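You operate a simulated robot arm through the tools that you are given. There is no shell and no other tool.

You are at the controls of a simulated robot arm. One attempt, no reset.

Task
Fill the green mat by the two cards, sand first.
Fine: a trip across and back lays 5 mm; brush each kind in with the red brush and put it back. Set down upright: red brush.

Only the result counts: the job must be done as asked and must still hold three seconds after the hand-in. Knocking over, shifting, dropping, spilling or breaking anything else fails it.

Robot
A 7-joint arm with a two-finger parallel gripper, fixed in place. Base frame: the origin is at the foot of the arm, x ahead of it, y to its left, z up. Units: m, degrees, N and s.
Its first joint turns from -166.0 to 166.0 degrees. Payload 3.43 kg.
Tool frame: the origin (TCP) lies between the finger pads and is the grasp point; the fingertips stand 0.034 m ahead of it; z points along the fingers, y is the line along which they close. The gripper opens to 0.128 m. The fingers are 0.024 m wide and 0.012 m thick; the gripper's body (0.048 by 0.13 m) begins 0.096 m behind the TCP.
Orientation is that of the tool frame in the base frame, as a unit quaternion [w, x, y, z]. With the fingers straight down and closing along the base's y, the tool's x points along the base's -x, its y along +y and its z along -z.

Tools
- The arm moves only by the tool jog_arm. Its argument "moves" is one flat list of numbers, 7 for each row, row after row: the shift along the tool's x, y, z in units of 50 mm (1.0 is 50 mm), then the turn, a rotation vector about the tool's x, y, z in units of 8 degrees (1.0 is 8 degrees), then the finger opening in cm, from 0 to 12.8. In form: [dx, dy, dz, ax, ay, az, claw, dx, dy, dz, ax, ay, az, claw, ...]. A call has 1 to 20 rows; each row shifts and turns the commanded pose from where the row before left it, along the tool's axes as they then stand. A call with a number of a shift or a turn outside -1 to 1 is refused whole. Rows are played at 5 a second. More than 0.05 m and 8.6 degrees between two rows, or a gripper value outside its range, and nothing of the call is played. Where a pose cannot be reached the arm comes as near as it can. A force on the tool above 60 N (or 10 N above the force at the start of the call, whichever is more), or a blocked arm, ends the call early, and 0.2 s more pass. Each finger travels about 0.153 m/s and halts on what it meets, pressing with about 38 N; the grip force reading is that of the motor and also rises with nothing between the fingers. The clock runs only during rows and for 0.2 s after the last one: add rows that do not move to give the fingers time. It gives the time, the measured TCP pose, the force on the tool (base axes), the opening and the grip force at its end, in the units of the frame above (readings bear some noise), with the torque about the TCP (base axes, N m) and any sound that the robot's microphone picked up.
- Cameras (640 x 400 px; columns grow to the right, rows downward): "scene" is fixed at [0.2185, -0.5019, 1.6038]; the picture's right is [0.80, -0.60, 0.00], its down [-0.37, -0.50, -0.78] and it looks along [0.47, 0.63, -0.62] (base axes); focal length 369 px, centre (320, 200). "wrist" rides on the gripper at [0.076, -0.011, -0.16] in the tool frame; the picture's right is [0.15, 0.99, 0.00], its down [-0.88, 0.13, -0.46] and it looks along [-0.45, 0.07, 0.89] (tool axes); focal length 234 px, centre (320, 200).
- capture(camera): a new picture of that camera. No time passes.
- point_at(camera, pixels): for up to 12 pixels [column, row] of the newest picture of that camera ("zoom" is the newest enlarged one), the place [x, y, z] in the base frame of the surface seen there, good to about 0.003 m. No time passes.
- enlarge(camera, box): a new picture of the part [left, top, right, bottom] of that camera's present view, enlarged. No time passes.
- finish_job(): hands the job in; it is judged then, once.

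Open the gripper and draw the arm clear of the work before you hand the job in, unless the task says otherwise.

The tools are called as name(argument=value, ...) on one line, values as JSON. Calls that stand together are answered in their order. jog_arm: Moves the arm, as the interface text tells. Its arguments: {"type":"object","properties":{"moves":{"type":"array"}},"required":["moves"]} The other tools are called the same way: capture (camera) takes a picture; point_at (camera, pixels) gives the place of the surface under pixels of a picture; enlarge (camera, box) takes an enlarged picture of a part of a camera's view; finish_job () hands the job in.

At the start:

```text
time: 0.0
position: [0.4735, 0.0184, 1.1939]
tcp_rot: [-0.001, 0.0, 1.0, 0.0]
ft_force: [-0.3, -0.7, -0.5]
wrist_torque: [-0.03, 0.01, 0.01]
width: 0.1281
gripper_force: 0.2
```

scene: 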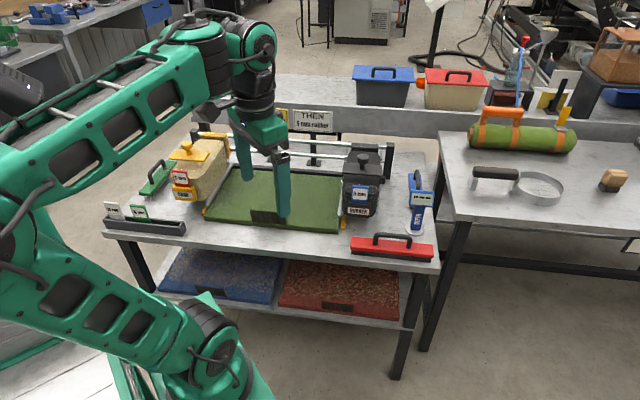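
wrist: 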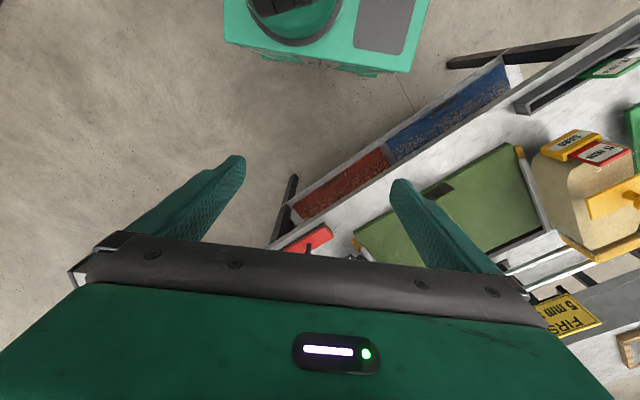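

The scene shows a green mat about (275,200), with a sand hopper at (195,170) and a black rubber hopper at (362,180). I'll enlarge those parts to read the cards and labels.

enlarge(camera="scene", box=[100, 90, 260, 250])

enlarge(camera="scene", box=[260, 90, 450, 270])

enlarge(camera="wrist", box=[340, 30, 640, 380])

```text
2.50 times, centred on (180, 170) of scene
```

zoom: 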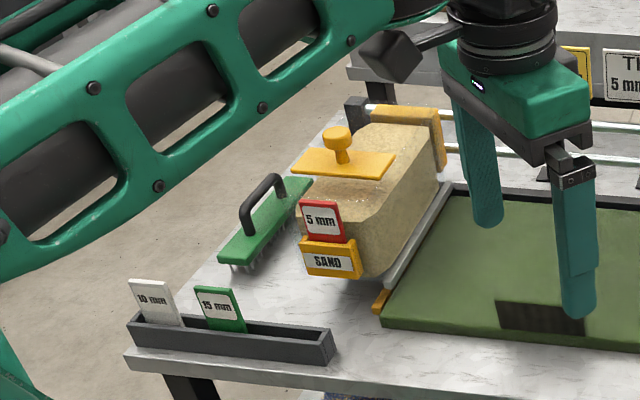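

```text
2.22 times, centred on (355, 180) of scene
```

zoom: 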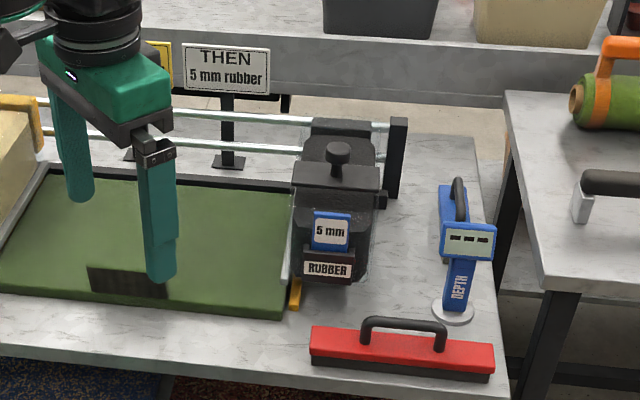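

```text
1.14 times, centred on (490, 205) of wrist
```

zoom: 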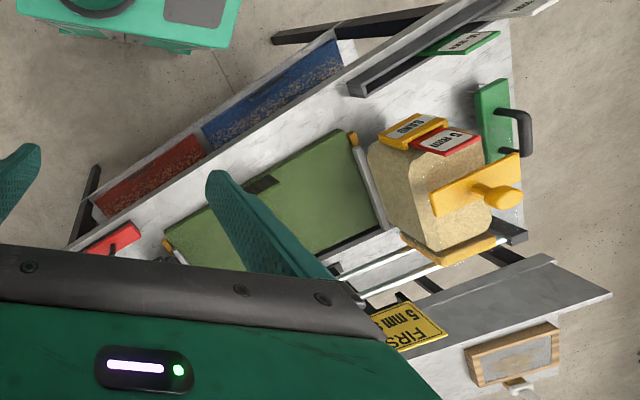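

The cards seem to say FIRST 5 mm sand, THEN 5 mm rubber, with each hopper carrying a 5 mm plate. I'll measure key surfaces in the scene picture.

point_at(camera="scene", pixels=[[234, 169], [207, 218], [340, 231], [338, 180], [250, 215], [187, 146], [190, 160], [181, 178], [362, 158], [360, 192], [358, 211], [385, 165]])

point_at(camera="scene", pixels=[[373, 238], [392, 235], [410, 238], [352, 243], [432, 249], [351, 252], [431, 260], [400, 200], [106, 231], [438, 268], [418, 182], [416, 225]])

enlarge(camera="scene", box=[330, 220, 450, 295])

enlarge(camera="scene", box=[320, 130, 400, 235])

enlarge(camera="scene", box=[150, 120, 250, 220])

```text
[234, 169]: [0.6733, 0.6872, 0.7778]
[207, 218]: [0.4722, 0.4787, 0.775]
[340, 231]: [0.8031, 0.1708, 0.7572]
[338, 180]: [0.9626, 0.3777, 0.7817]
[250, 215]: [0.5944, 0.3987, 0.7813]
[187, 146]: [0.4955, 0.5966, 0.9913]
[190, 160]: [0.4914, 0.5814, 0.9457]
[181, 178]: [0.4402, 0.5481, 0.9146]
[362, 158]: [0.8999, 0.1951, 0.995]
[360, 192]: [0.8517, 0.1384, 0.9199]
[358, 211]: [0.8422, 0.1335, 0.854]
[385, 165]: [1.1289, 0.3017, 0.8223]
```

```text
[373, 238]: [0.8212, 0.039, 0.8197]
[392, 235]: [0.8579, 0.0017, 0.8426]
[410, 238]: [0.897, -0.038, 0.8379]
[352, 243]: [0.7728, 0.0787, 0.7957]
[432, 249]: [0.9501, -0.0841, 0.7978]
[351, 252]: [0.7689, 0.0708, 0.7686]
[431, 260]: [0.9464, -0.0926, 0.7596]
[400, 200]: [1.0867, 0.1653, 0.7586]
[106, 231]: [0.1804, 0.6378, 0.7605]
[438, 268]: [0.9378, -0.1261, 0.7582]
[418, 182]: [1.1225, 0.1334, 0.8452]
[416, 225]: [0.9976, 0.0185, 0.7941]
```

```text
5.33 times, centred on (390, 258) of scene
```

zoom: 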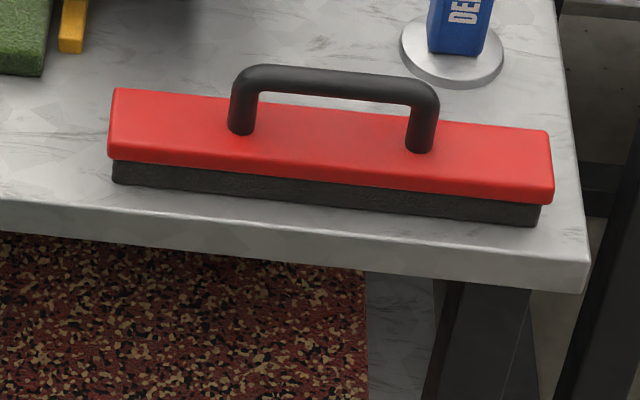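

```text
3.81 times, centred on (360, 182) of scene
```

zoom: 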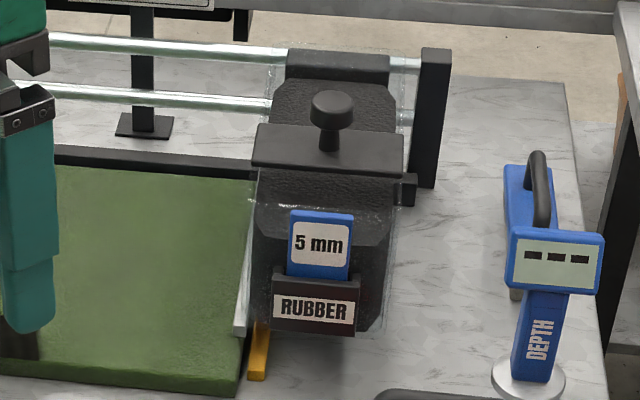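

```text
4.00 times, centred on (200, 170) of scene
```

zoom: 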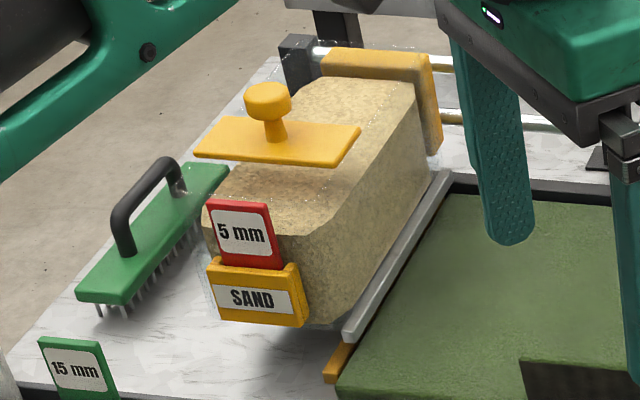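

The cards, hoppers and brush are located; the table is turned 45° relative to the base. I'll yaw the tool to match the table and move it above the mat's near side for a wrist view.

jog_arm(moves=[0, 0, 0, 0, 0, -0.9375, 12.8, 0, 0, 0, 0, 0, -0.9375, 12.8, 0, 0, 0, 0, 0, -0.9375, 12.8, 0, 0, 0, 0, 0, -0.9375, 12.8, 0, 0, 0, 0, 0, -0.9375, 12.8, 0, 0, 0, 0, 0, -0.9375, 12.8, -0.84, 0.41, -0.18, 0, 0, 0, 12.8, -0.84, 0.41, -0.18, 0, 0, 0, 12.8, -0.84, 0.41, -0.18, 0, 0, 0, 12.8, -0.84, 0.41, -0.18, 0, 0, 0, 12.8, -0.84, 0.41, -0.18, 0, 0, 0, 12.8, -0.84, 0.41, -0.18, 0, 0, 0, 12.8, 0, 0, 0, 0, 0, 0, 12.8])

capture(camera="wrist")

capture(camera="scene")

```text
time: 2.8
position: [0.5502, 0.282, 1.2599]
tcp_rot: [0.005, -0.382, 0.924, -0.002]
ft_force: [-0.7, -0.3, 0.2]
wrist_torque: [0.04, 0.0, -0.02]
width: 0.128
gripper_force: 0.1
```

```text
taken
```

wrist: 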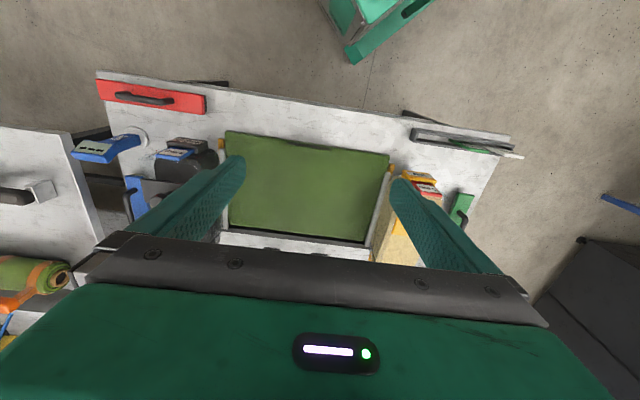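

```text
taken
```

scene: 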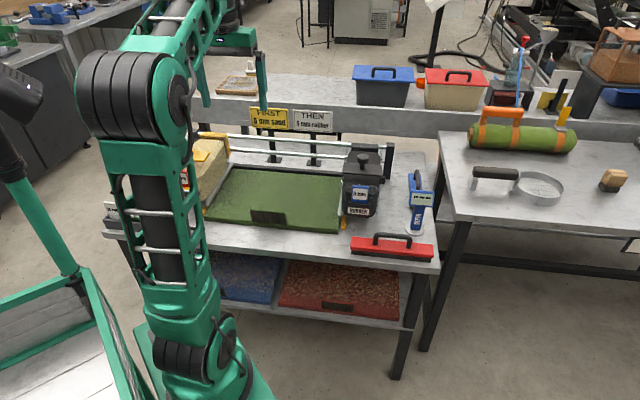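

The FIRST and THEN cards are now visible at (268,118) and (313,121). I'll enlarge those, the rails and hoppers.

enlarge(camera="scene", box=[225, 95, 345, 170])

enlarge(camera="wrist", box=[360, 110, 540, 270])

enlarge(camera="wrist", box=[60, 60, 260, 240])

point_at(camera="wrist", pixels=[[228, 134], [387, 157], [366, 240], [245, 228], [390, 168], [371, 240], [224, 140], [310, 150], [300, 200], [310, 237], [290, 243], [390, 225]])

point_at(camera="scene", pixels=[[340, 215], [342, 224], [345, 228], [346, 222], [363, 158], [350, 165], [378, 168], [330, 143], [330, 158], [388, 170], [364, 216], [215, 195]])

```text
5.33 times, centred on (285, 132) of scene
```

zoom: 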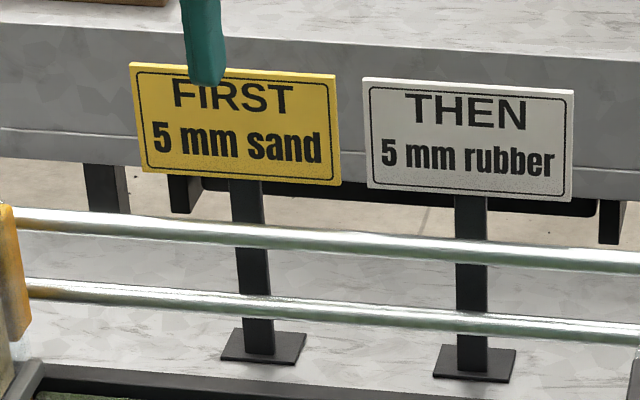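

```text
2.50 times, centred on (450, 190) of wrist
```

zoom: 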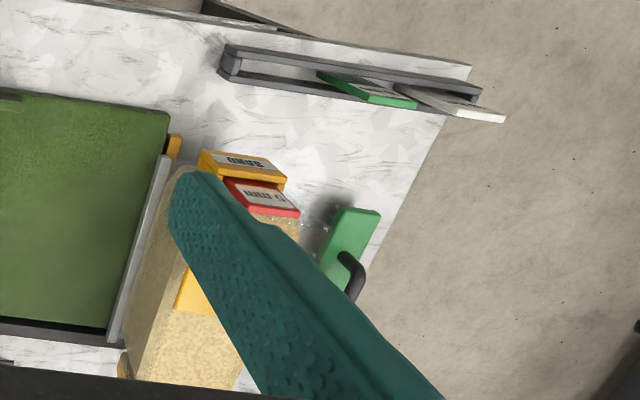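

```text
2.22 times, centred on (160, 150) of wrist
```

zoom: 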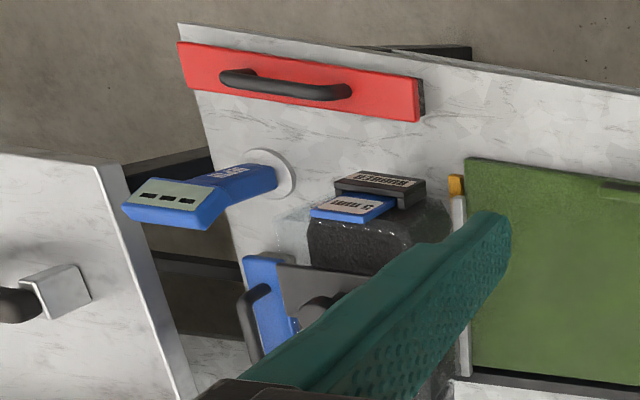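

```text
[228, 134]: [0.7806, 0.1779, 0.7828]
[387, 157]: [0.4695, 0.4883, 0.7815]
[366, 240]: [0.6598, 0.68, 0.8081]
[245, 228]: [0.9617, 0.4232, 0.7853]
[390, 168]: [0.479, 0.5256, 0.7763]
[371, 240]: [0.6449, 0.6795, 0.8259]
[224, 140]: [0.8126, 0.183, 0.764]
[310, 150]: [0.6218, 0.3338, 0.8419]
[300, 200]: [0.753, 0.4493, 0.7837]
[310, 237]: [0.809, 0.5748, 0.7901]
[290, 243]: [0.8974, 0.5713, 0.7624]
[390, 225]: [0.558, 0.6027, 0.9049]
```

```text
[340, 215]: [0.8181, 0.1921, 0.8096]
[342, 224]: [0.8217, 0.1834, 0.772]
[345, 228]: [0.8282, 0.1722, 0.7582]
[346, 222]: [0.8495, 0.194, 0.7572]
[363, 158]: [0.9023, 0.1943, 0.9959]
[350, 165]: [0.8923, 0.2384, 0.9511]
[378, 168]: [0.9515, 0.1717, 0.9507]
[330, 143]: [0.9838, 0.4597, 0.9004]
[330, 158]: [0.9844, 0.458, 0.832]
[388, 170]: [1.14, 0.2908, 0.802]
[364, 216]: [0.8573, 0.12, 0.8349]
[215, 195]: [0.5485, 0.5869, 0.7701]
```

FIRST reads 5 mm sand and THEN 5 mm rubber, so both fitted 5 mm plates are right and the 10/15 mm ones are spares. I'll shift over to the sand hopper to see its knob between the fingers.

jog_arm(moves=[0, 0.9, 0.1, 0, 0, 0, 12.8, 0, 0.9, 0.1, 0, 0, 0, 12.8, 0, 0.9, 0.1, 0, 0, 0, 12.8, 0, 0.9, 0.1, 0, 0, 0, 12.8, 0, 0.9, 0.1, 0, 0, 0, 12.8, 0, 0.7, 0, 0, 0, 0, 12.8, 0, 0, 0, 0, 0, 0, 12.8])

capture(camera="wrist")

capture(camera="scene")

```text
time: 4.4
position: [0.3659, 0.4697, 1.2326]
tcp_rot: [0.005, -0.383, 0.924, -0.002]
ft_force: [-1.0, -0.3, -0.1]
wrist_torque: [-0.01, -0.03, 0.0]
width: 0.128
gripper_force: 0.0
```

```text
taken
```

wrist: 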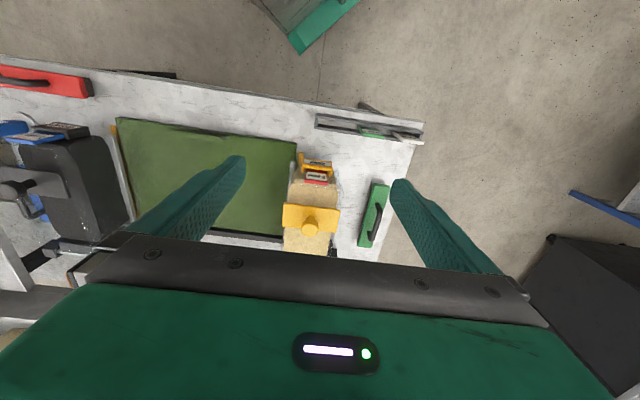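

```text
taken
```

scene: 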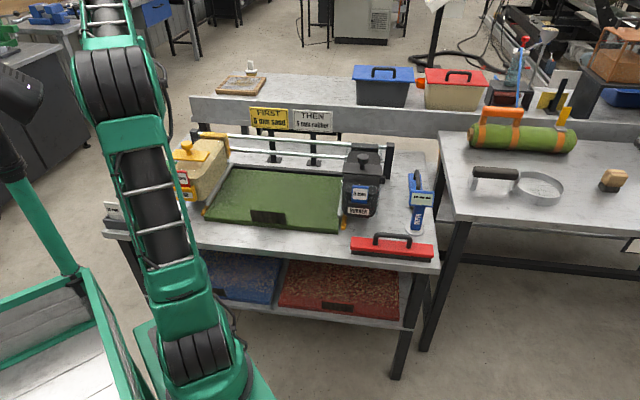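

The sand knob is at wrist (310,222) and the hopper is clear in the scene too. I'll measure knob, lid and hopper edges from both.

point_at(camera="wrist", pixels=[[310, 222], [305, 226], [317, 226], [310, 231], [285, 215], [339, 215], [297, 170], [316, 175], [287, 240], [300, 150], [316, 157], [332, 245]])

enlarge(camera="wrist", box=[240, 130, 400, 250])

enlarge(camera="scene", box=[160, 120, 260, 220])

point_at(camera="zoom", pixels=[[100, 100], [85, 100], [115, 100], [100, 85], [170, 265], [300, 250], [330, 120], [100, 150], [250, 180], [170, 310], [250, 70], [260, 210]])

```text
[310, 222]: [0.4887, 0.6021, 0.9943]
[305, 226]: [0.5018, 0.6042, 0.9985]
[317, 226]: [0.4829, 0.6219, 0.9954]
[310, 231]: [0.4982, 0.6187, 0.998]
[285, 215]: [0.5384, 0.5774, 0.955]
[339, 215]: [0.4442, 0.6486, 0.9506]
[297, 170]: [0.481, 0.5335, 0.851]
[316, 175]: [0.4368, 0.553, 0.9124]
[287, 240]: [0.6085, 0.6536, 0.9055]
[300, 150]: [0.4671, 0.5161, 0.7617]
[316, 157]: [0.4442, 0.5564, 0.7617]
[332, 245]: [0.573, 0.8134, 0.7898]
```

```text
3.33 times, centred on (320, 190) of wrist
```

zoom: 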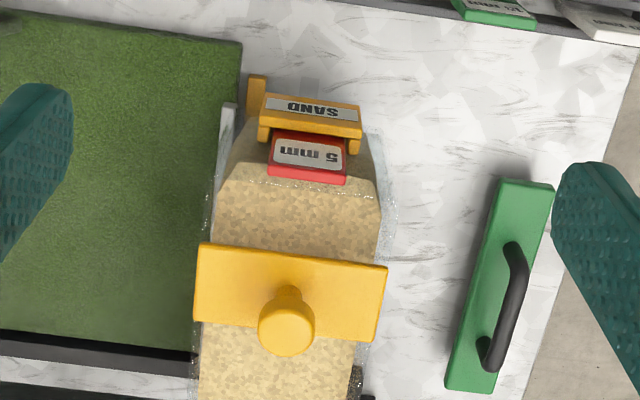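

```text
4.00 times, centred on (210, 170) of scene
```

zoom: 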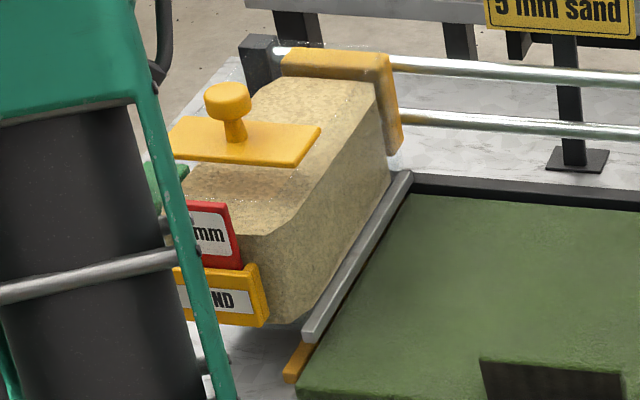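

```text
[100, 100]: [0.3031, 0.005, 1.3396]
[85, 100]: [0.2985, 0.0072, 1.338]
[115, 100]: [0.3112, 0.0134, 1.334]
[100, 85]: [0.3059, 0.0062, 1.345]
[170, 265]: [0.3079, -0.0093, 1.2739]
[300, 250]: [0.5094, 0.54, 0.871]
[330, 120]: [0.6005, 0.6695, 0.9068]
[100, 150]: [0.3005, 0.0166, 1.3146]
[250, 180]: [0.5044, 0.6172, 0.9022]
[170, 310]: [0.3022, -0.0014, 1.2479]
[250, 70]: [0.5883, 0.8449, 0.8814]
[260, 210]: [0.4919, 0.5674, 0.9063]
```

The knob centre is about (0.492,0.612), top z≈0.998, over a lid at 0.953. I move to 8 cm above it with the fingers at 7 cm and check alignment.

jog_arm(moves=[-0.76, 0.046, 0.61, 0, 0, 0, 7, -0.76, 0.046, 0.61, 0, 0, 0, 7, -0.76, 0.046, 0.61, 0, 0, 0, 7, -0.76, 0.046, 0.61, 0, 0, 0, 7, -0.76, 0.046, 0.61, 0, 0, 0, 7, 0, 0, 0, 0, 0, 0, 7, 0, 0, 0, 0, 0, 0, 7])

capture(camera="wrist")

enlarge(camera="scene", box=[130, 80, 290, 220])

```text
time: 6.0
position: [0.4941, 0.6089, 1.0798]
tcp_rot: [0.006, -0.383, 0.924, -0.003]
ft_force: [0.5, 0.1, 0.6]
wrist_torque: [-0.02, -0.01, 0.0]
width: 0.07
gripper_force: 0.0
```

```text
taken
```

wrist: 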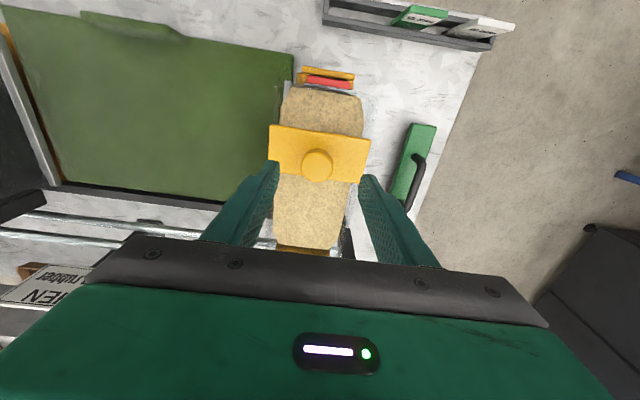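

```text
2.86 times, centred on (210, 150) of scene
```

zoom: 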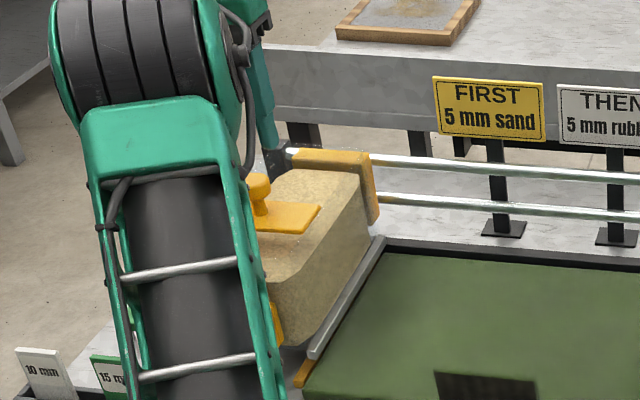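

The knob sits at wrist (317,165), between the fingers. I measure it again from this closer view.

point_at(camera="wrist", pixels=[[317, 160], [308, 160], [326, 160], [317, 153], [317, 167], [275, 145], [365, 155], [285, 110], [362, 110], [280, 100], [292, 85], [278, 190]])

enlarge(camera="wrist", box=[240, 50, 400, 260])

```text
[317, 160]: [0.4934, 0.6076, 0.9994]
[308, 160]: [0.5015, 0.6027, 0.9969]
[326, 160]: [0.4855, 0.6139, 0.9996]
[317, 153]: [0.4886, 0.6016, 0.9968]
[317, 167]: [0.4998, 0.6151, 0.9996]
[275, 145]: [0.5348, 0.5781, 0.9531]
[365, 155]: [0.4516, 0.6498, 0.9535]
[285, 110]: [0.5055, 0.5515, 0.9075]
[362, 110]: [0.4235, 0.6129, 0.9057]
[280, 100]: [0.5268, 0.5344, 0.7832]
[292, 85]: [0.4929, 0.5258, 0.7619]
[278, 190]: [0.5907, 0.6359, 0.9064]
```

```text
1.90 times, centred on (320, 155) of wrist
```

zoom: 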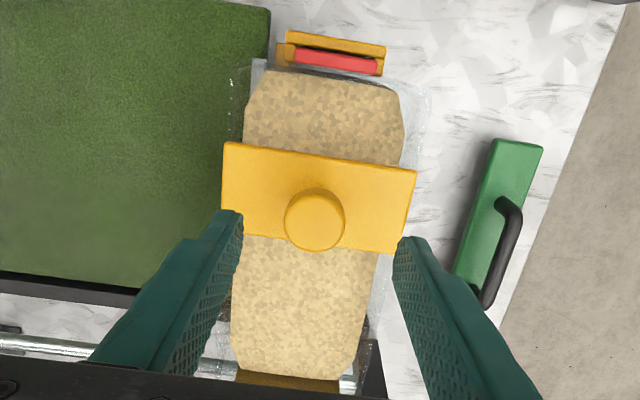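

The knob centre (0.494,0.608) matches the TCP within 1 mm. I descend to z≈0.995 and close on it.

jog_arm(moves=[0, 0, 0.6, 0, 0, 0, 7, 0, 0, 0.6, 0, 0, 0, 7, 0, 0, 0.5, 0, 0, 0, 7, 0, 0, 0, 0, 0, 0, 7])

jog_arm(moves=[0, 0, 0, 0, 0, 0, 4.5, 0, 0, 0, 0, 0, 0, 2.5, 0, 0, 0, 0, 0, 0, 1, 0, 0, 0, 0, 0, 0, 1])

capture(camera="wrist")

```text
time: 7.0
position: [0.492, 0.611, 0.9941]
tcp_rot: [0.006, -0.383, 0.924, -0.002]
ft_force: [0.0, 0.5, -0.1]
wrist_torque: [0.0, -0.02, 0.01]
width: 0.0699
gripper_force: 0.1
```

```text
time: 8.0
position: [0.4954, 0.6086, 0.994]
tcp_rot: [0.004, -0.38, 0.925, -0.004]
ft_force: [21.2, -33.0, 0.8]
wrist_torque: [-0.06, 0.96, -0.45]
width: 0.0338
gripper_force: 44.7
```

```text
taken
```

wrist: 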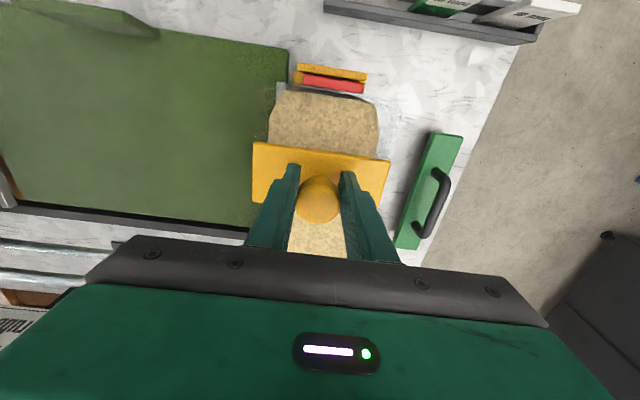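

The knob is held (width 34 mm), with the arm pushed slightly +u by the hopper's end stop. I start pulling the hopper across slowly, 0.1 m, to see what it does.

jog_arm(moves=[0, -0.1, 0, 0, 0, 0, 1, 0, -0.2, 0, 0, 0, 0, 1, 0, -0.3, 0, 0, 0, 0, 1, 0, -0.4, 0, 0, 0, 0, 1, 0, -0.4, 0, 0, 0, 0, 1, 0, -0.4, 0, 0, 0, 0, 1, 0, -0.3, 0, 0, 0, 0, 1, 0, 0, 0, 0, 0, 0, 1])

capture(camera="wrist")

capture(camera="scene")

enlarge(camera="scene", box=[150, 100, 400, 260])

```text
time: 9.8
position: [0.5674, 0.5354, 0.9942]
tcp_rot: [0.006, -0.383, 0.924, -0.002]
ft_force: [3.5, 2.9, 21.2]
wrist_torque: [0.73, 1.43, 0.17]
width: 0.034
gripper_force: 45.1
```

```text
taken
```

wrist: 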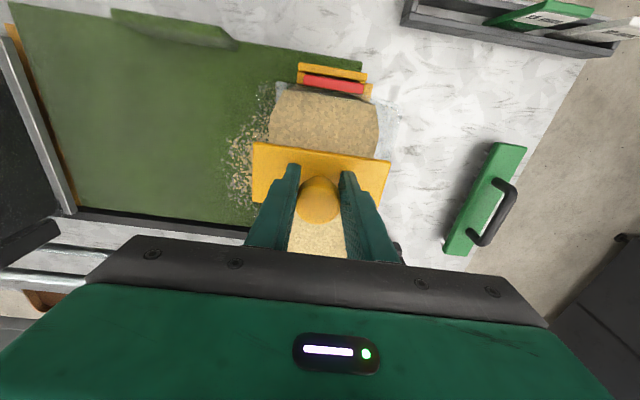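

```text
taken
```

scene: 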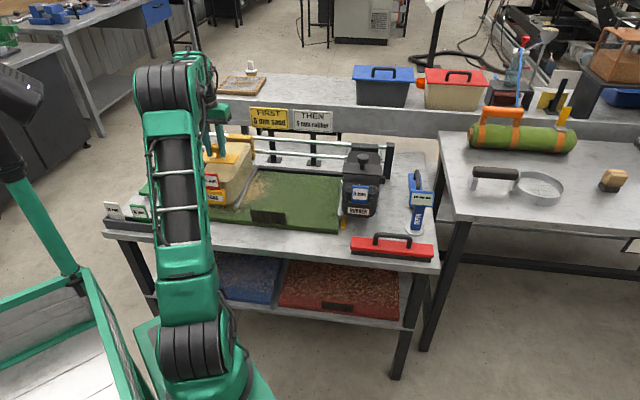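

```text
2.50 times, centred on (275, 180) of scene
```

zoom: 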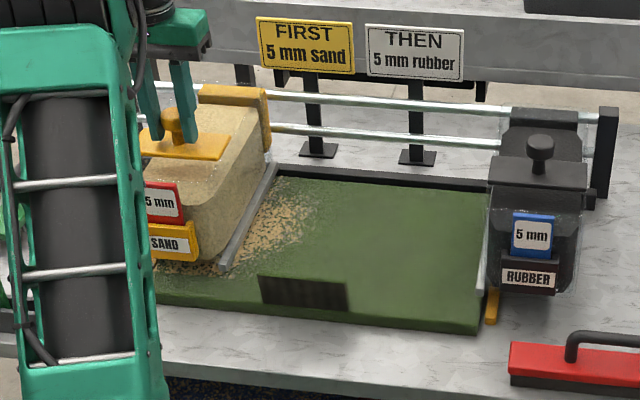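

The hopper slides and lays sand ahead of its silver strip. I continue across steadily to about u=0.30 and then look.

jog_arm(moves=[0, -0.2, 0, 0, 0, 0, 1, 0, -0.4, 0, 0, 0, 0, 1, 0, -0.4, 0, 0, 0, 0, 1, 0, -0.4, 0, 0, 0, 0, 1, 0, -0.4, 0, 0, 0, 0, 1, 0, -0.4, 0, 0, 0, 0, 1, 0, -0.4, 0, 0, 0, 0, 1, 0, -0.4, 0, 0, 0, 0, 1, 0, -0.4, 0, 0, 0, 0, 1, 0, -0.4, 0, 0, 0, 0, 1, 0, -0.4, 0, 0, 0, 0, 1, 0, -0.4, 0, 0, 0, 0, 1, 0, -0.4, 0, 0, 0, 0, 1, 0, -0.4, 0, 0, 0, 0, 1, 0, -0.2, 0, 0, 0, 0, 1, 0, 0, 0, 0, 0, 0, 1])

capture(camera="wrist")

enlarge(camera="scene", box=[150, 100, 400, 260])

```text
time: 13.2
position: [0.7661, 0.3373, 0.9933]
tcp_rot: [0.003, -0.381, 0.924, -0.003]
ft_force: [0.1, -1.7, -22.7]
wrist_torque: [1.07, 1.08, 0.06]
width: 0.0337
gripper_force: 45.4
```

```text
taken
```

wrist: 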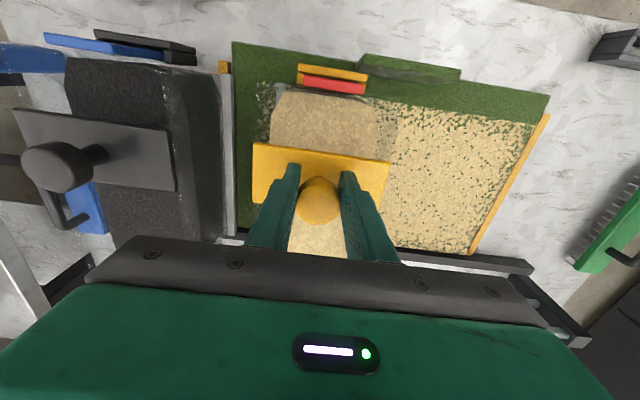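

```text
2.50 times, centred on (275, 180) of scene
```

zoom: 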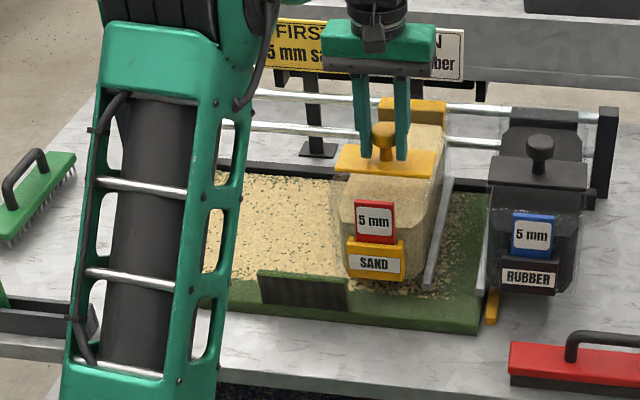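

Sand covers the mat behind the hopper; a band remains between the sand strip (wrist ~265) and rubber strip (wrist ~228). I measure the gap.

enlarge(camera="wrist", box=[150, 30, 410, 260])

point_at(camera="wrist", pixels=[[228, 110], [224, 80], [236, 110], [252, 110], [240, 60], [176, 150], [255, 165], [215, 150], [250, 90], [262, 88], [272, 105], [510, 170]])

enlarge(camera="scene", box=[300, 150, 400, 240])

point_at(camera="zoom", pixels=[[30, 330], [75, 230], [100, 300], [170, 300], [250, 310], [240, 360], [205, 355], [160, 380], [250, 335], [60, 280], [255, 240], [240, 300]])

```text
1.74 times, centred on (280, 145) of wrist
```

zoom: 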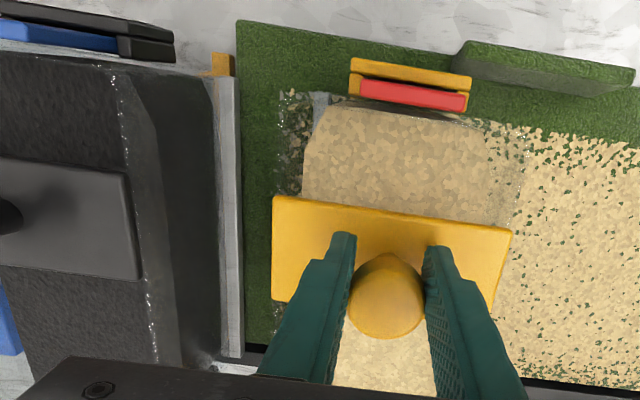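

```text
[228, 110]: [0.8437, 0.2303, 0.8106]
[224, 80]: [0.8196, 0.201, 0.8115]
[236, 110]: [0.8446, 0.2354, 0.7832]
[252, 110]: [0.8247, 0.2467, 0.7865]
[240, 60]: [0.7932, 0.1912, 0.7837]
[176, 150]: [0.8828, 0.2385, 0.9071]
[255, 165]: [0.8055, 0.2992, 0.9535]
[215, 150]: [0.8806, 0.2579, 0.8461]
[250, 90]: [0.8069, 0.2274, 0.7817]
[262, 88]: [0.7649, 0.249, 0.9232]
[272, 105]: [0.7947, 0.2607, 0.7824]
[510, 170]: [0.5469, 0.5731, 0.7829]
```

```text
4.44 times, centred on (350, 195) of scene
```

zoom: 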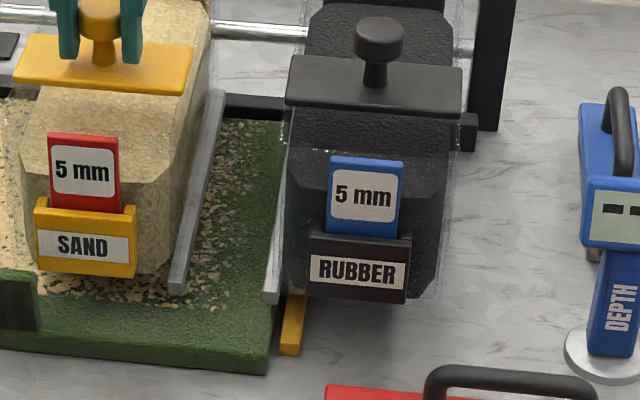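

```text
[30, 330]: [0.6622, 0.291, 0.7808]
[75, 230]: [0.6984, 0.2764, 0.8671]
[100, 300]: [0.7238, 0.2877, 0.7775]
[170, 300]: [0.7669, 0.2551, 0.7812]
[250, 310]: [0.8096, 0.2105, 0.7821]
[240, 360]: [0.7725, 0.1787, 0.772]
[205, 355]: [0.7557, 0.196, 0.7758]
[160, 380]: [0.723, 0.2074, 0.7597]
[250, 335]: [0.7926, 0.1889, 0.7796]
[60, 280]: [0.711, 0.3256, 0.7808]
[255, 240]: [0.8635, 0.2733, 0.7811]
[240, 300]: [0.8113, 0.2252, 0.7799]
```

The strip gap is ~6 cm. I advance another 5 cm slowly, easing the vertical command by 1 mm to relieve the 22 N upward pull.

jog_arm(moves=[0, -0.1, 0.02, 0, 0, 0, 1, 0, -0.3, 0.003, 0, 0, 0, 1, 0, -0.3, 0.003, 0, 0, 0, 1, 0, -0.2, 0, 0, 0, 0, 1, 0, -0.1, 0, 0, 0, 0, 1, 0, 0, 0, 0, 0, 0, 1])

enlarge(camera="wrist", box=[150, 30, 410, 260])

enlarge(camera="scene", box=[300, 150, 400, 240])

point_at(camera="zoom", pixels=[[255, 280], [270, 280], [235, 270], [230, 310], [265, 295], [280, 200], [250, 180]])

```text
time: 14.6
position: [0.8016, 0.3014, 0.9938]
tcp_rot: [0.006, -0.383, 0.924, -0.003]
ft_force: [-15.8, -14.5, 0.5]
wrist_torque: [0.58, 1.75, 0.09]
width: 0.0335
gripper_force: 44.6
```

```text
1.74 times, centred on (280, 145) of wrist
```

zoom: 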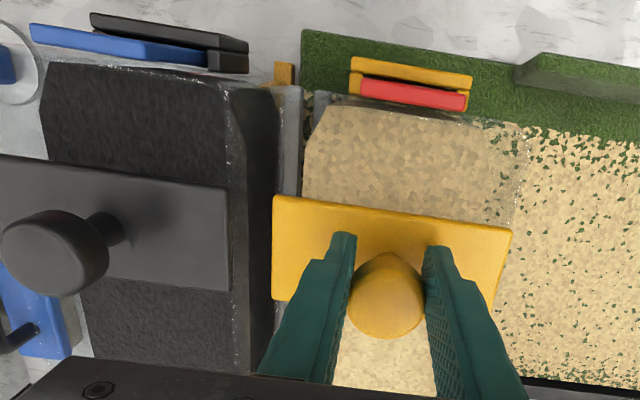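

```text
4.44 times, centred on (350, 195) of scene
```

zoom: 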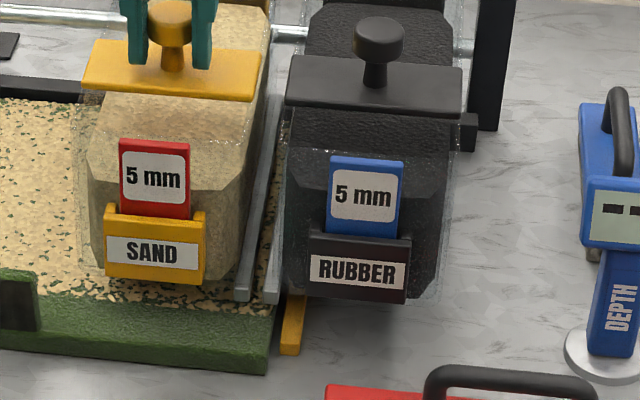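

```text
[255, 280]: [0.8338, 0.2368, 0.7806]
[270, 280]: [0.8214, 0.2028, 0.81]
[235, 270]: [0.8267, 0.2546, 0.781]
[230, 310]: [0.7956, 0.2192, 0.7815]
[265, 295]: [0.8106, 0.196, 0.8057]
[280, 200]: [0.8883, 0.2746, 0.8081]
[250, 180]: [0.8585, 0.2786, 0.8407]
```

The strips are ~1 cm apart. I edge another 6 mm to cover the mat's right rim without touching the rubber hopper.

jog_arm(moves=[0.01, -0.06, 0, 0, 0, 0, 1, 0, -0.06, 0, 0, 0, 0, 1, 0, 0, 0, 0, 0, 0, 1, 0, 0, 0, 0, 0, 0, 1])

enlarge(camera="scene", box=[300, 150, 400, 240])

```text
time: 15.6
position: [0.8051, 0.2972, 0.9945]
tcp_rot: [0.004, -0.383, 0.924, -0.001]
ft_force: [-14.7, -11.4, -8.7]
wrist_torque: [0.98, 1.33, -0.01]
width: 0.0338
gripper_force: 45.3
```

```text
4.44 times, centred on (350, 195) of scene
```

zoom: 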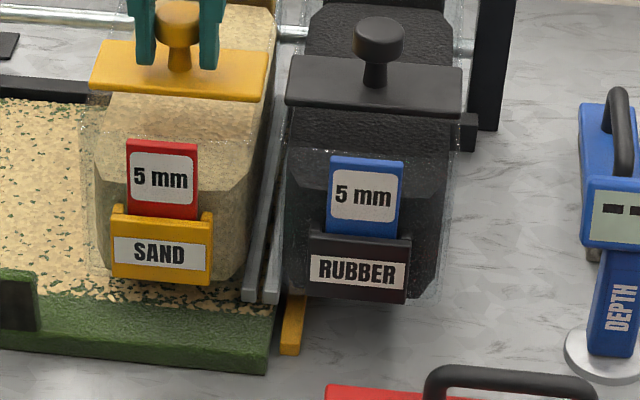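

The sand hopper is now a few mm short of the rubber hopper, so the "across" leg is complete. I drive it back toward home at the same speed.

jog_arm(moves=[0, 0.2, -0.002, 0, 0, 0, 1, 0, 0.4, -0.003, 0, 0, 0, 1, 0, 0.4, -0.003, 0, 0, 0, 1, 0, 0.4, -0.003, 0, 0, 0, 1, 0, 0.4, -0.003, 0, 0, 0, 1, 0, 0.4, -0.003, 0, 0, 0, 1, 0, 0.4, -0.003, 0, 0, 0, 1, 0, 0.4, -0.003, 0, 0, 0, 1, 0, 0.4, -0.003, 0, 0, 0, 1, 0, 0.4, -0.003, 0, 0, 0, 1, 0, 0.4, -0.003, 0, 0, 0, 1, 0, 0.4, -0.003, 0, 0, 0, 1, 0, 0.4, -0.003, 0, 0, 0, 1, 0, 0.4, -0.003, 0, 0, 0, 1, 0, 0.4, -0.003, 0, 0, 0, 1, 0, 0.4, -0.003, 0, 0, 0, 1, 0, 0.4, -0.003, 0, 0, 0, 1, 0, 0.4, -0.003, 0, 0, 0, 1, 0, 0.4, -0.003, 0, 0, 0, 1, 0, 0.2, 0, 0, 0, 0, 1])

capture(camera="wrist")

capture(camera="scene")

```text
time: 19.8
position: [0.5364, 0.5671, 0.9937]
tcp_rot: [0.006, -0.384, 0.924, -0.002]
ft_force: [14.8, 15.0, 2.4]
wrist_torque: [2.16, 0.14, -0.17]
width: 0.034
gripper_force: 45.1
```

```text
taken
```

wrist: 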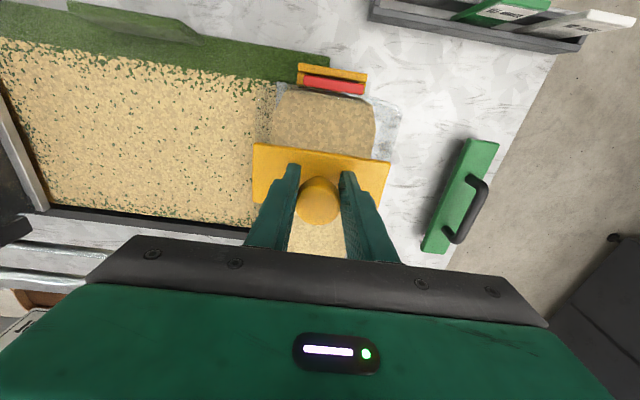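

```text
taken
```

scene: 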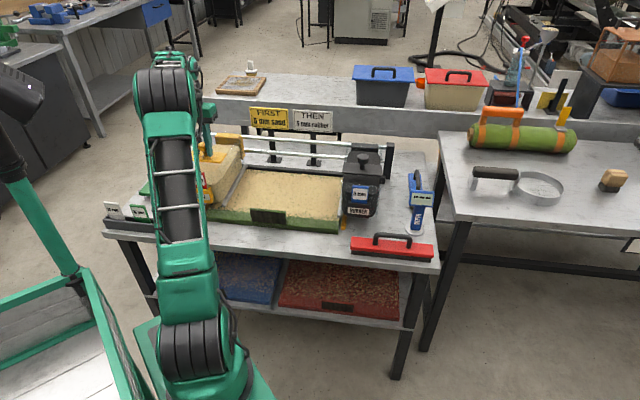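

Sand is spread over the whole mat with a good layer. I bring the hopper the last ~5.8 cm home, slowing at the stop.

jog_arm(moves=[-0.01, 0.2, -0.002, 0, 0, 0, 1, 0, 0.3, -0.002, 0, 0, 0, 1, 0, 0.3, -0.002, 0, 0, 0, 1, 0, 0.2, -0.002, 0, 0, 0, 1, 0, 0.12, 0, 0, 0, 0, 1, 0, 0.05, 0, 0, 0, 0, 1, 0, 0, 0, 0, 0, 0, 1])

capture(camera="wrist")

```text
time: 21.4
position: [0.4943, 0.6073, 0.9941]
tcp_rot: [0.004, -0.384, 0.923, -0.003]
ft_force: [-9.1, -11.4, 1.5]
wrist_torque: [-0.06, 2.15, 0.18]
width: 0.0336
gripper_force: 45.2
```

```text
taken
```

wrist: 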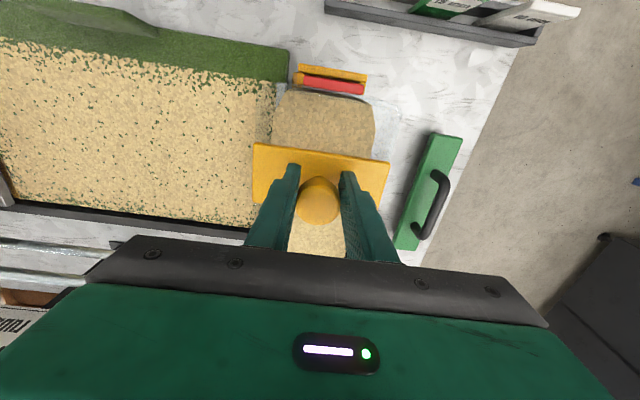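

The knob is at u=-0.080, its starting place. I nudge 2 mm more to confirm it is against the home stop.

jog_arm(moves=[0.005, 0.04, 0, 0, 0, 0, 1, 0, 0, 0, 0, 0, 0, 1])

```text
time: 22.0
position: [0.4944, 0.6077, 0.9933]
tcp_rot: [0.004, -0.382, 0.924, -0.003]
ft_force: [-9.3, -30.7, -1.2]
wrist_torque: [0.38, 1.45, -0.3]
width: 0.0337
gripper_force: 44.9
```

The stop now pushes back along +u, so the hopper is home. I release, rise straight up and look.

jog_arm(moves=[0, -0.03, 0, 0, 0, 0, 2, 0, 0, 0, 0, 0, 0, 4, 0, 0, 0, 0, 0, 0, 6, 0, 0, 0, 0, 0, 0, 7, 0, 0, -0.6, 0, 0, 0, 7, 0, 0, -1, 0, 0, 0, 7, 0, 0, -1, 0, 0, 0, 7, 0, 0, -1, 0, 0, 0, 7, 0, 0, 0, 0, 0, 0, 7])

capture(camera="wrist")

enlarge(camera="scene", box=[150, 120, 400, 270])

```text
time: 24.0
position: [0.4946, 0.6112, 1.1705]
tcp_rot: [0.006, -0.383, 0.924, -0.002]
ft_force: [0.4, -0.1, 0.3]
wrist_torque: [0.02, -0.01, -0.01]
width: 0.07
gripper_force: 0.0
```

```text
taken
```

wrist: 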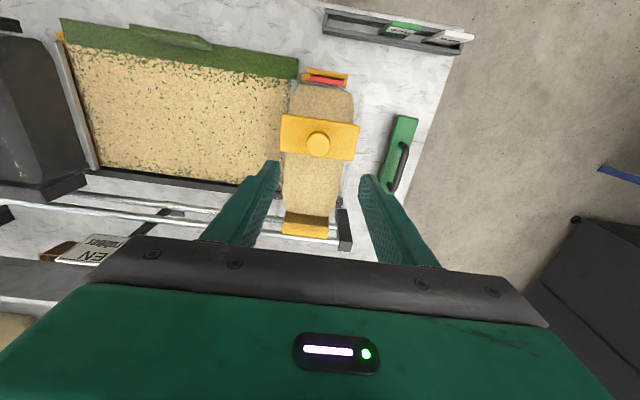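

```text
2.56 times, centred on (275, 195) of scene
```

zoom: 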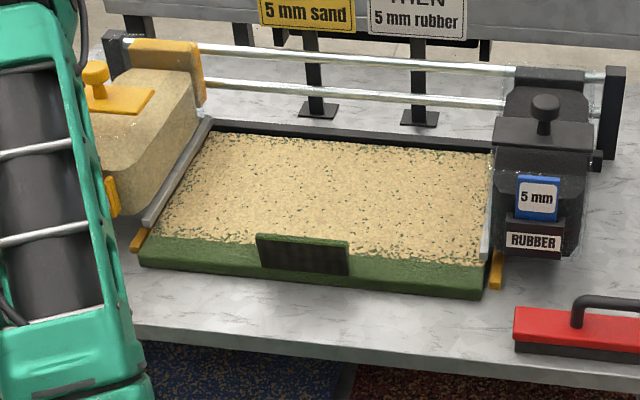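

The sand field starts a bit behind the raised front tab of the mat. I measure the tab, sand boundaries and mat walls.

point_at(camera="zoom", pixels=[[258, 236], [348, 244], [349, 272], [258, 265], [160, 232], [210, 130], [490, 152], [480, 262], [300, 130], [350, 200], [140, 250], [482, 290]])

point_at(camera="wrist", pixels=[[205, 38], [130, 25], [131, 35], [210, 48], [185, 40], [285, 80], [275, 150], [236, 183], [95, 172], [75, 50], [62, 40], [180, 120]])

enlarge(camera="wrist", box=[30, 0, 350, 200])

```text
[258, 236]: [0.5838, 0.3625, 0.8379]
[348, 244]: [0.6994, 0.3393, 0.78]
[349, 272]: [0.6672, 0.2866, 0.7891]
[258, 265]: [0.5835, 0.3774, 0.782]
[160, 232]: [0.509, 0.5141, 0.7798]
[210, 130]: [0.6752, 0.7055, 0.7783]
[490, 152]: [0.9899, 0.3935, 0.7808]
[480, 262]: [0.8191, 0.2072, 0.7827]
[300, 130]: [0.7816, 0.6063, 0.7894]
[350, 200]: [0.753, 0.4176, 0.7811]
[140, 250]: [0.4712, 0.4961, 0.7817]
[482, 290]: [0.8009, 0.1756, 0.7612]
```

```text
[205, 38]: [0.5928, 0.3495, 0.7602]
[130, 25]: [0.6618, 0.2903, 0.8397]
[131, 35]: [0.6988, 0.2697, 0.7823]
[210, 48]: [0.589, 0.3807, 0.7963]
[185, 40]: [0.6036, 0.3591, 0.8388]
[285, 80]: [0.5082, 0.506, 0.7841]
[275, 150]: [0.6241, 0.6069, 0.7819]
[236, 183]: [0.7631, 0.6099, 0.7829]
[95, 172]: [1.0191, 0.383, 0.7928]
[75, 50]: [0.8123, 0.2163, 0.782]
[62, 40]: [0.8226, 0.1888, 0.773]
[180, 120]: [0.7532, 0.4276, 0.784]
```

```text
2.00 times, centred on (190, 100) of wrist
```

zoom: 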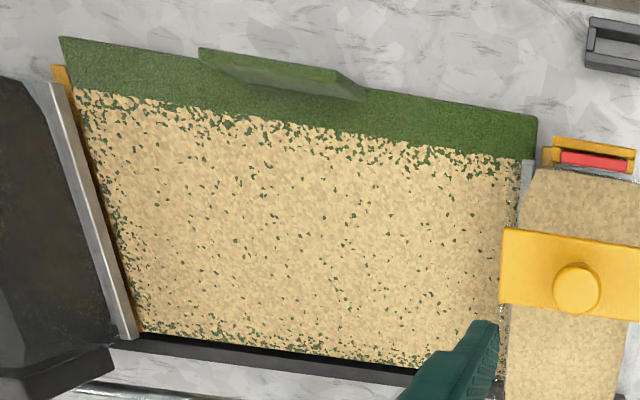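

The sand field spans u 0–0.42, v 0.715–0.97; the front tab at v≈0.675 stands to z 0.84. Now I travel over the table at height toward the red brush.

jog_arm(moves=[0.27, -0.923, -0.1, 0, 0, 0, 7, 0.27, -0.923, -0.1, 0, 0, 0, 7, 0.27, -0.923, 0, 0, 0, 0, 7, 0.27, -0.923, 0, 0, 0, 0, 7, 0.27, -0.923, 0, 0, 0, 0, 7, 0.27, -0.923, 0, 0, 0, 0, 7, 0.27, -0.923, 0, 0, 0, 0, 7, 0.27, -0.923, 0, 0, 0, 0, 7, 0.27, -0.923, 0, 0, 0, 0, 7, 0.27, -0.923, 0, 0, 0, 0, 7, 0.27, -0.923, 0, 0, 0, 0, 7, 0.27, -0.923, 0, 0, 0, 0, 7, 0.27, -0.923, 0, 0, 0, 0, 7, 0, 0, 0, 0, 0, 0, 7])

jog_arm(moves=[0, 0, 0, 0, 0, 0.9375, 7, 0, 0, 0, 0, 0, 0.9375, 7, 0, 0, 0, 0, 0, 0.9375, 7, 0, 0, 0, 0, 0, 0.9375, 7, 0, 0, 0, 0, 0, 0.9375, 7, 0, 0, 0, 0, 0, 0.9375, 7, 0, 0, 0, 0, 0, 0.9375, 7, 0, 0, 0, 0, 0, 0.9375, 7, 0, 0, 0, 0, 0, 0.9375, 7, 0, 0, 0, 0, 0, 0.9375, 7, 0, 0, 0, 0, 0, 0.9375, 7, 0, 0, 0, 0, 0, 0.9375, 7, 0, 0, 0, 0, 0, 0, 7])

capture(camera="wrist")

capture(camera="scene")

```text
time: 27.0
position: [0.7927, 0.0576, 1.1868]
tcp_rot: [0.005, -0.383, 0.924, -0.001]
ft_force: [-0.1, 0.3, -0.2]
wrist_torque: [0.0, -0.02, 0.03]
width: 0.0701
gripper_force: 0.1
```

```text
time: 29.8
position: [0.7915, 0.0598, 1.187]
tcp_rot: [0.005, 0.384, 0.923, 0.002]
ft_force: [0.1, -0.2, 0.3]
wrist_torque: [0.0, -0.01, -0.02]
width: 0.0698
gripper_force: 0.2
```

```text
taken
```

wrist: 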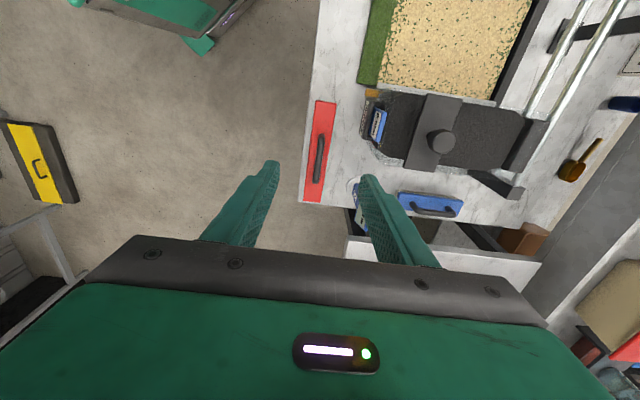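

```text
taken
```

scene: 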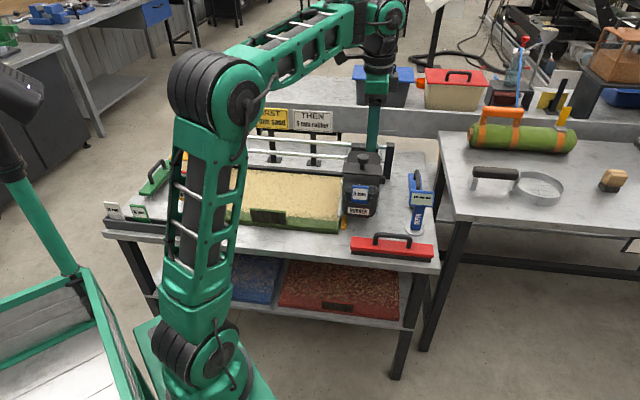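

The red brush handle is at wrist (319,158), along the image's vertical. I measure its handle and body.

enlarge(camera="wrist", box=[280, 90, 400, 220])

point_at(camera="wrist", pixels=[[321, 137], [319, 147], [319, 157], [318, 167], [317, 180], [317, 104], [334, 104], [306, 198], [323, 200], [327, 150], [311, 150], [300, 200]])

point_at(camera="scene", pixels=[[373, 238], [383, 235], [392, 235], [402, 236], [410, 238], [373, 245], [409, 249], [353, 238], [353, 247], [432, 244], [431, 254], [390, 246]])

```text
3.08 times, centred on (340, 155) of wrist
```

zoom: 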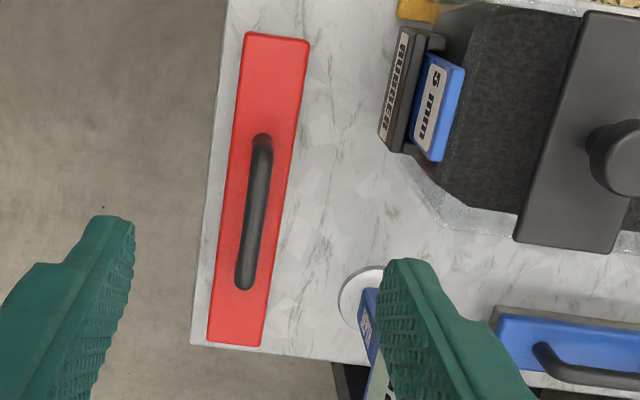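

```text
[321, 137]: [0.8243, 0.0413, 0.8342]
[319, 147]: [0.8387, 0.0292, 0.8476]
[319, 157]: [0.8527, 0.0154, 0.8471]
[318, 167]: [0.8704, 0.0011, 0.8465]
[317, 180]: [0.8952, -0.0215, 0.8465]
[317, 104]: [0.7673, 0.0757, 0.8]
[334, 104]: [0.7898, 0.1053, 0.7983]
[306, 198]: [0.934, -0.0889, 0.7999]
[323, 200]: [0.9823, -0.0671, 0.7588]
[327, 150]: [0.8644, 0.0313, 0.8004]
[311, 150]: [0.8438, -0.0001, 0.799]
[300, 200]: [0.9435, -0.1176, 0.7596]
```

```text
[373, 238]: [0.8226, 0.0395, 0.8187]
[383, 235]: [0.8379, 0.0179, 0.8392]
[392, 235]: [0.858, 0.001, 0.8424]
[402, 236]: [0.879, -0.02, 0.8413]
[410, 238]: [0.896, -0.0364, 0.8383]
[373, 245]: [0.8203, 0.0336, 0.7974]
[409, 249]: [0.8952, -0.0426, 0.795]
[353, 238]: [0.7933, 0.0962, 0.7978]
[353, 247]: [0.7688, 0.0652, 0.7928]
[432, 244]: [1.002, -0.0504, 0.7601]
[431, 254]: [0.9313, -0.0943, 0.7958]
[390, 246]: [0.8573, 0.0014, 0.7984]
```

Handle centre is about u=0.607, v=0.613 (0.862,0.004), top z 0.848, body top 0.80. I go above it to z≈0.94 and verify.

jog_arm(moves=[-0.36, 0.044, 0.6, 0, 0, 0, 7, -0.36, 0.044, 0.8, 0, 0, 0, 7, -0.36, 0.044, 0.85, 0, 0, 0, 7, -0.36, 0.044, 0.85, 0, 0, 0, 7, -0.34, 0.044, 0.85, 0, 0, 0, 7, 0, 0, 0.9, 0, 0, 0, 7, 0, 0, 0, 0, 0, 0, 7, 0, 0, 0, 0, 0, 0, 7])

capture(camera="wrist")

enlarge(camera="scene", box=[330, 140, 460, 280])

```text
time: 31.6
position: [0.8698, 0.0083, 0.9443]
tcp_rot: [0.006, 0.382, 0.924, 0.002]
ft_force: [-0.2, 0.2, 0.7]
wrist_torque: [-0.02, 0.04, -0.01]
width: 0.0701
gripper_force: 0.0
```

```text
taken
```

wrist: 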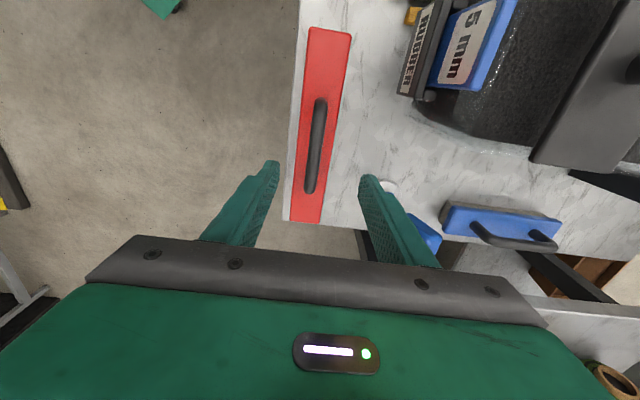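

```text
2.86 times, centred on (395, 210) of scene
```

zoom: 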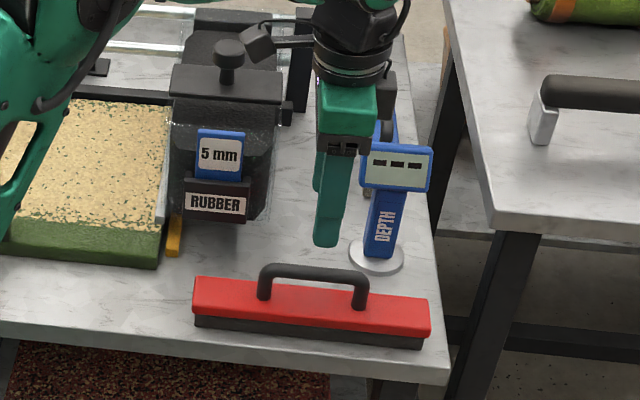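

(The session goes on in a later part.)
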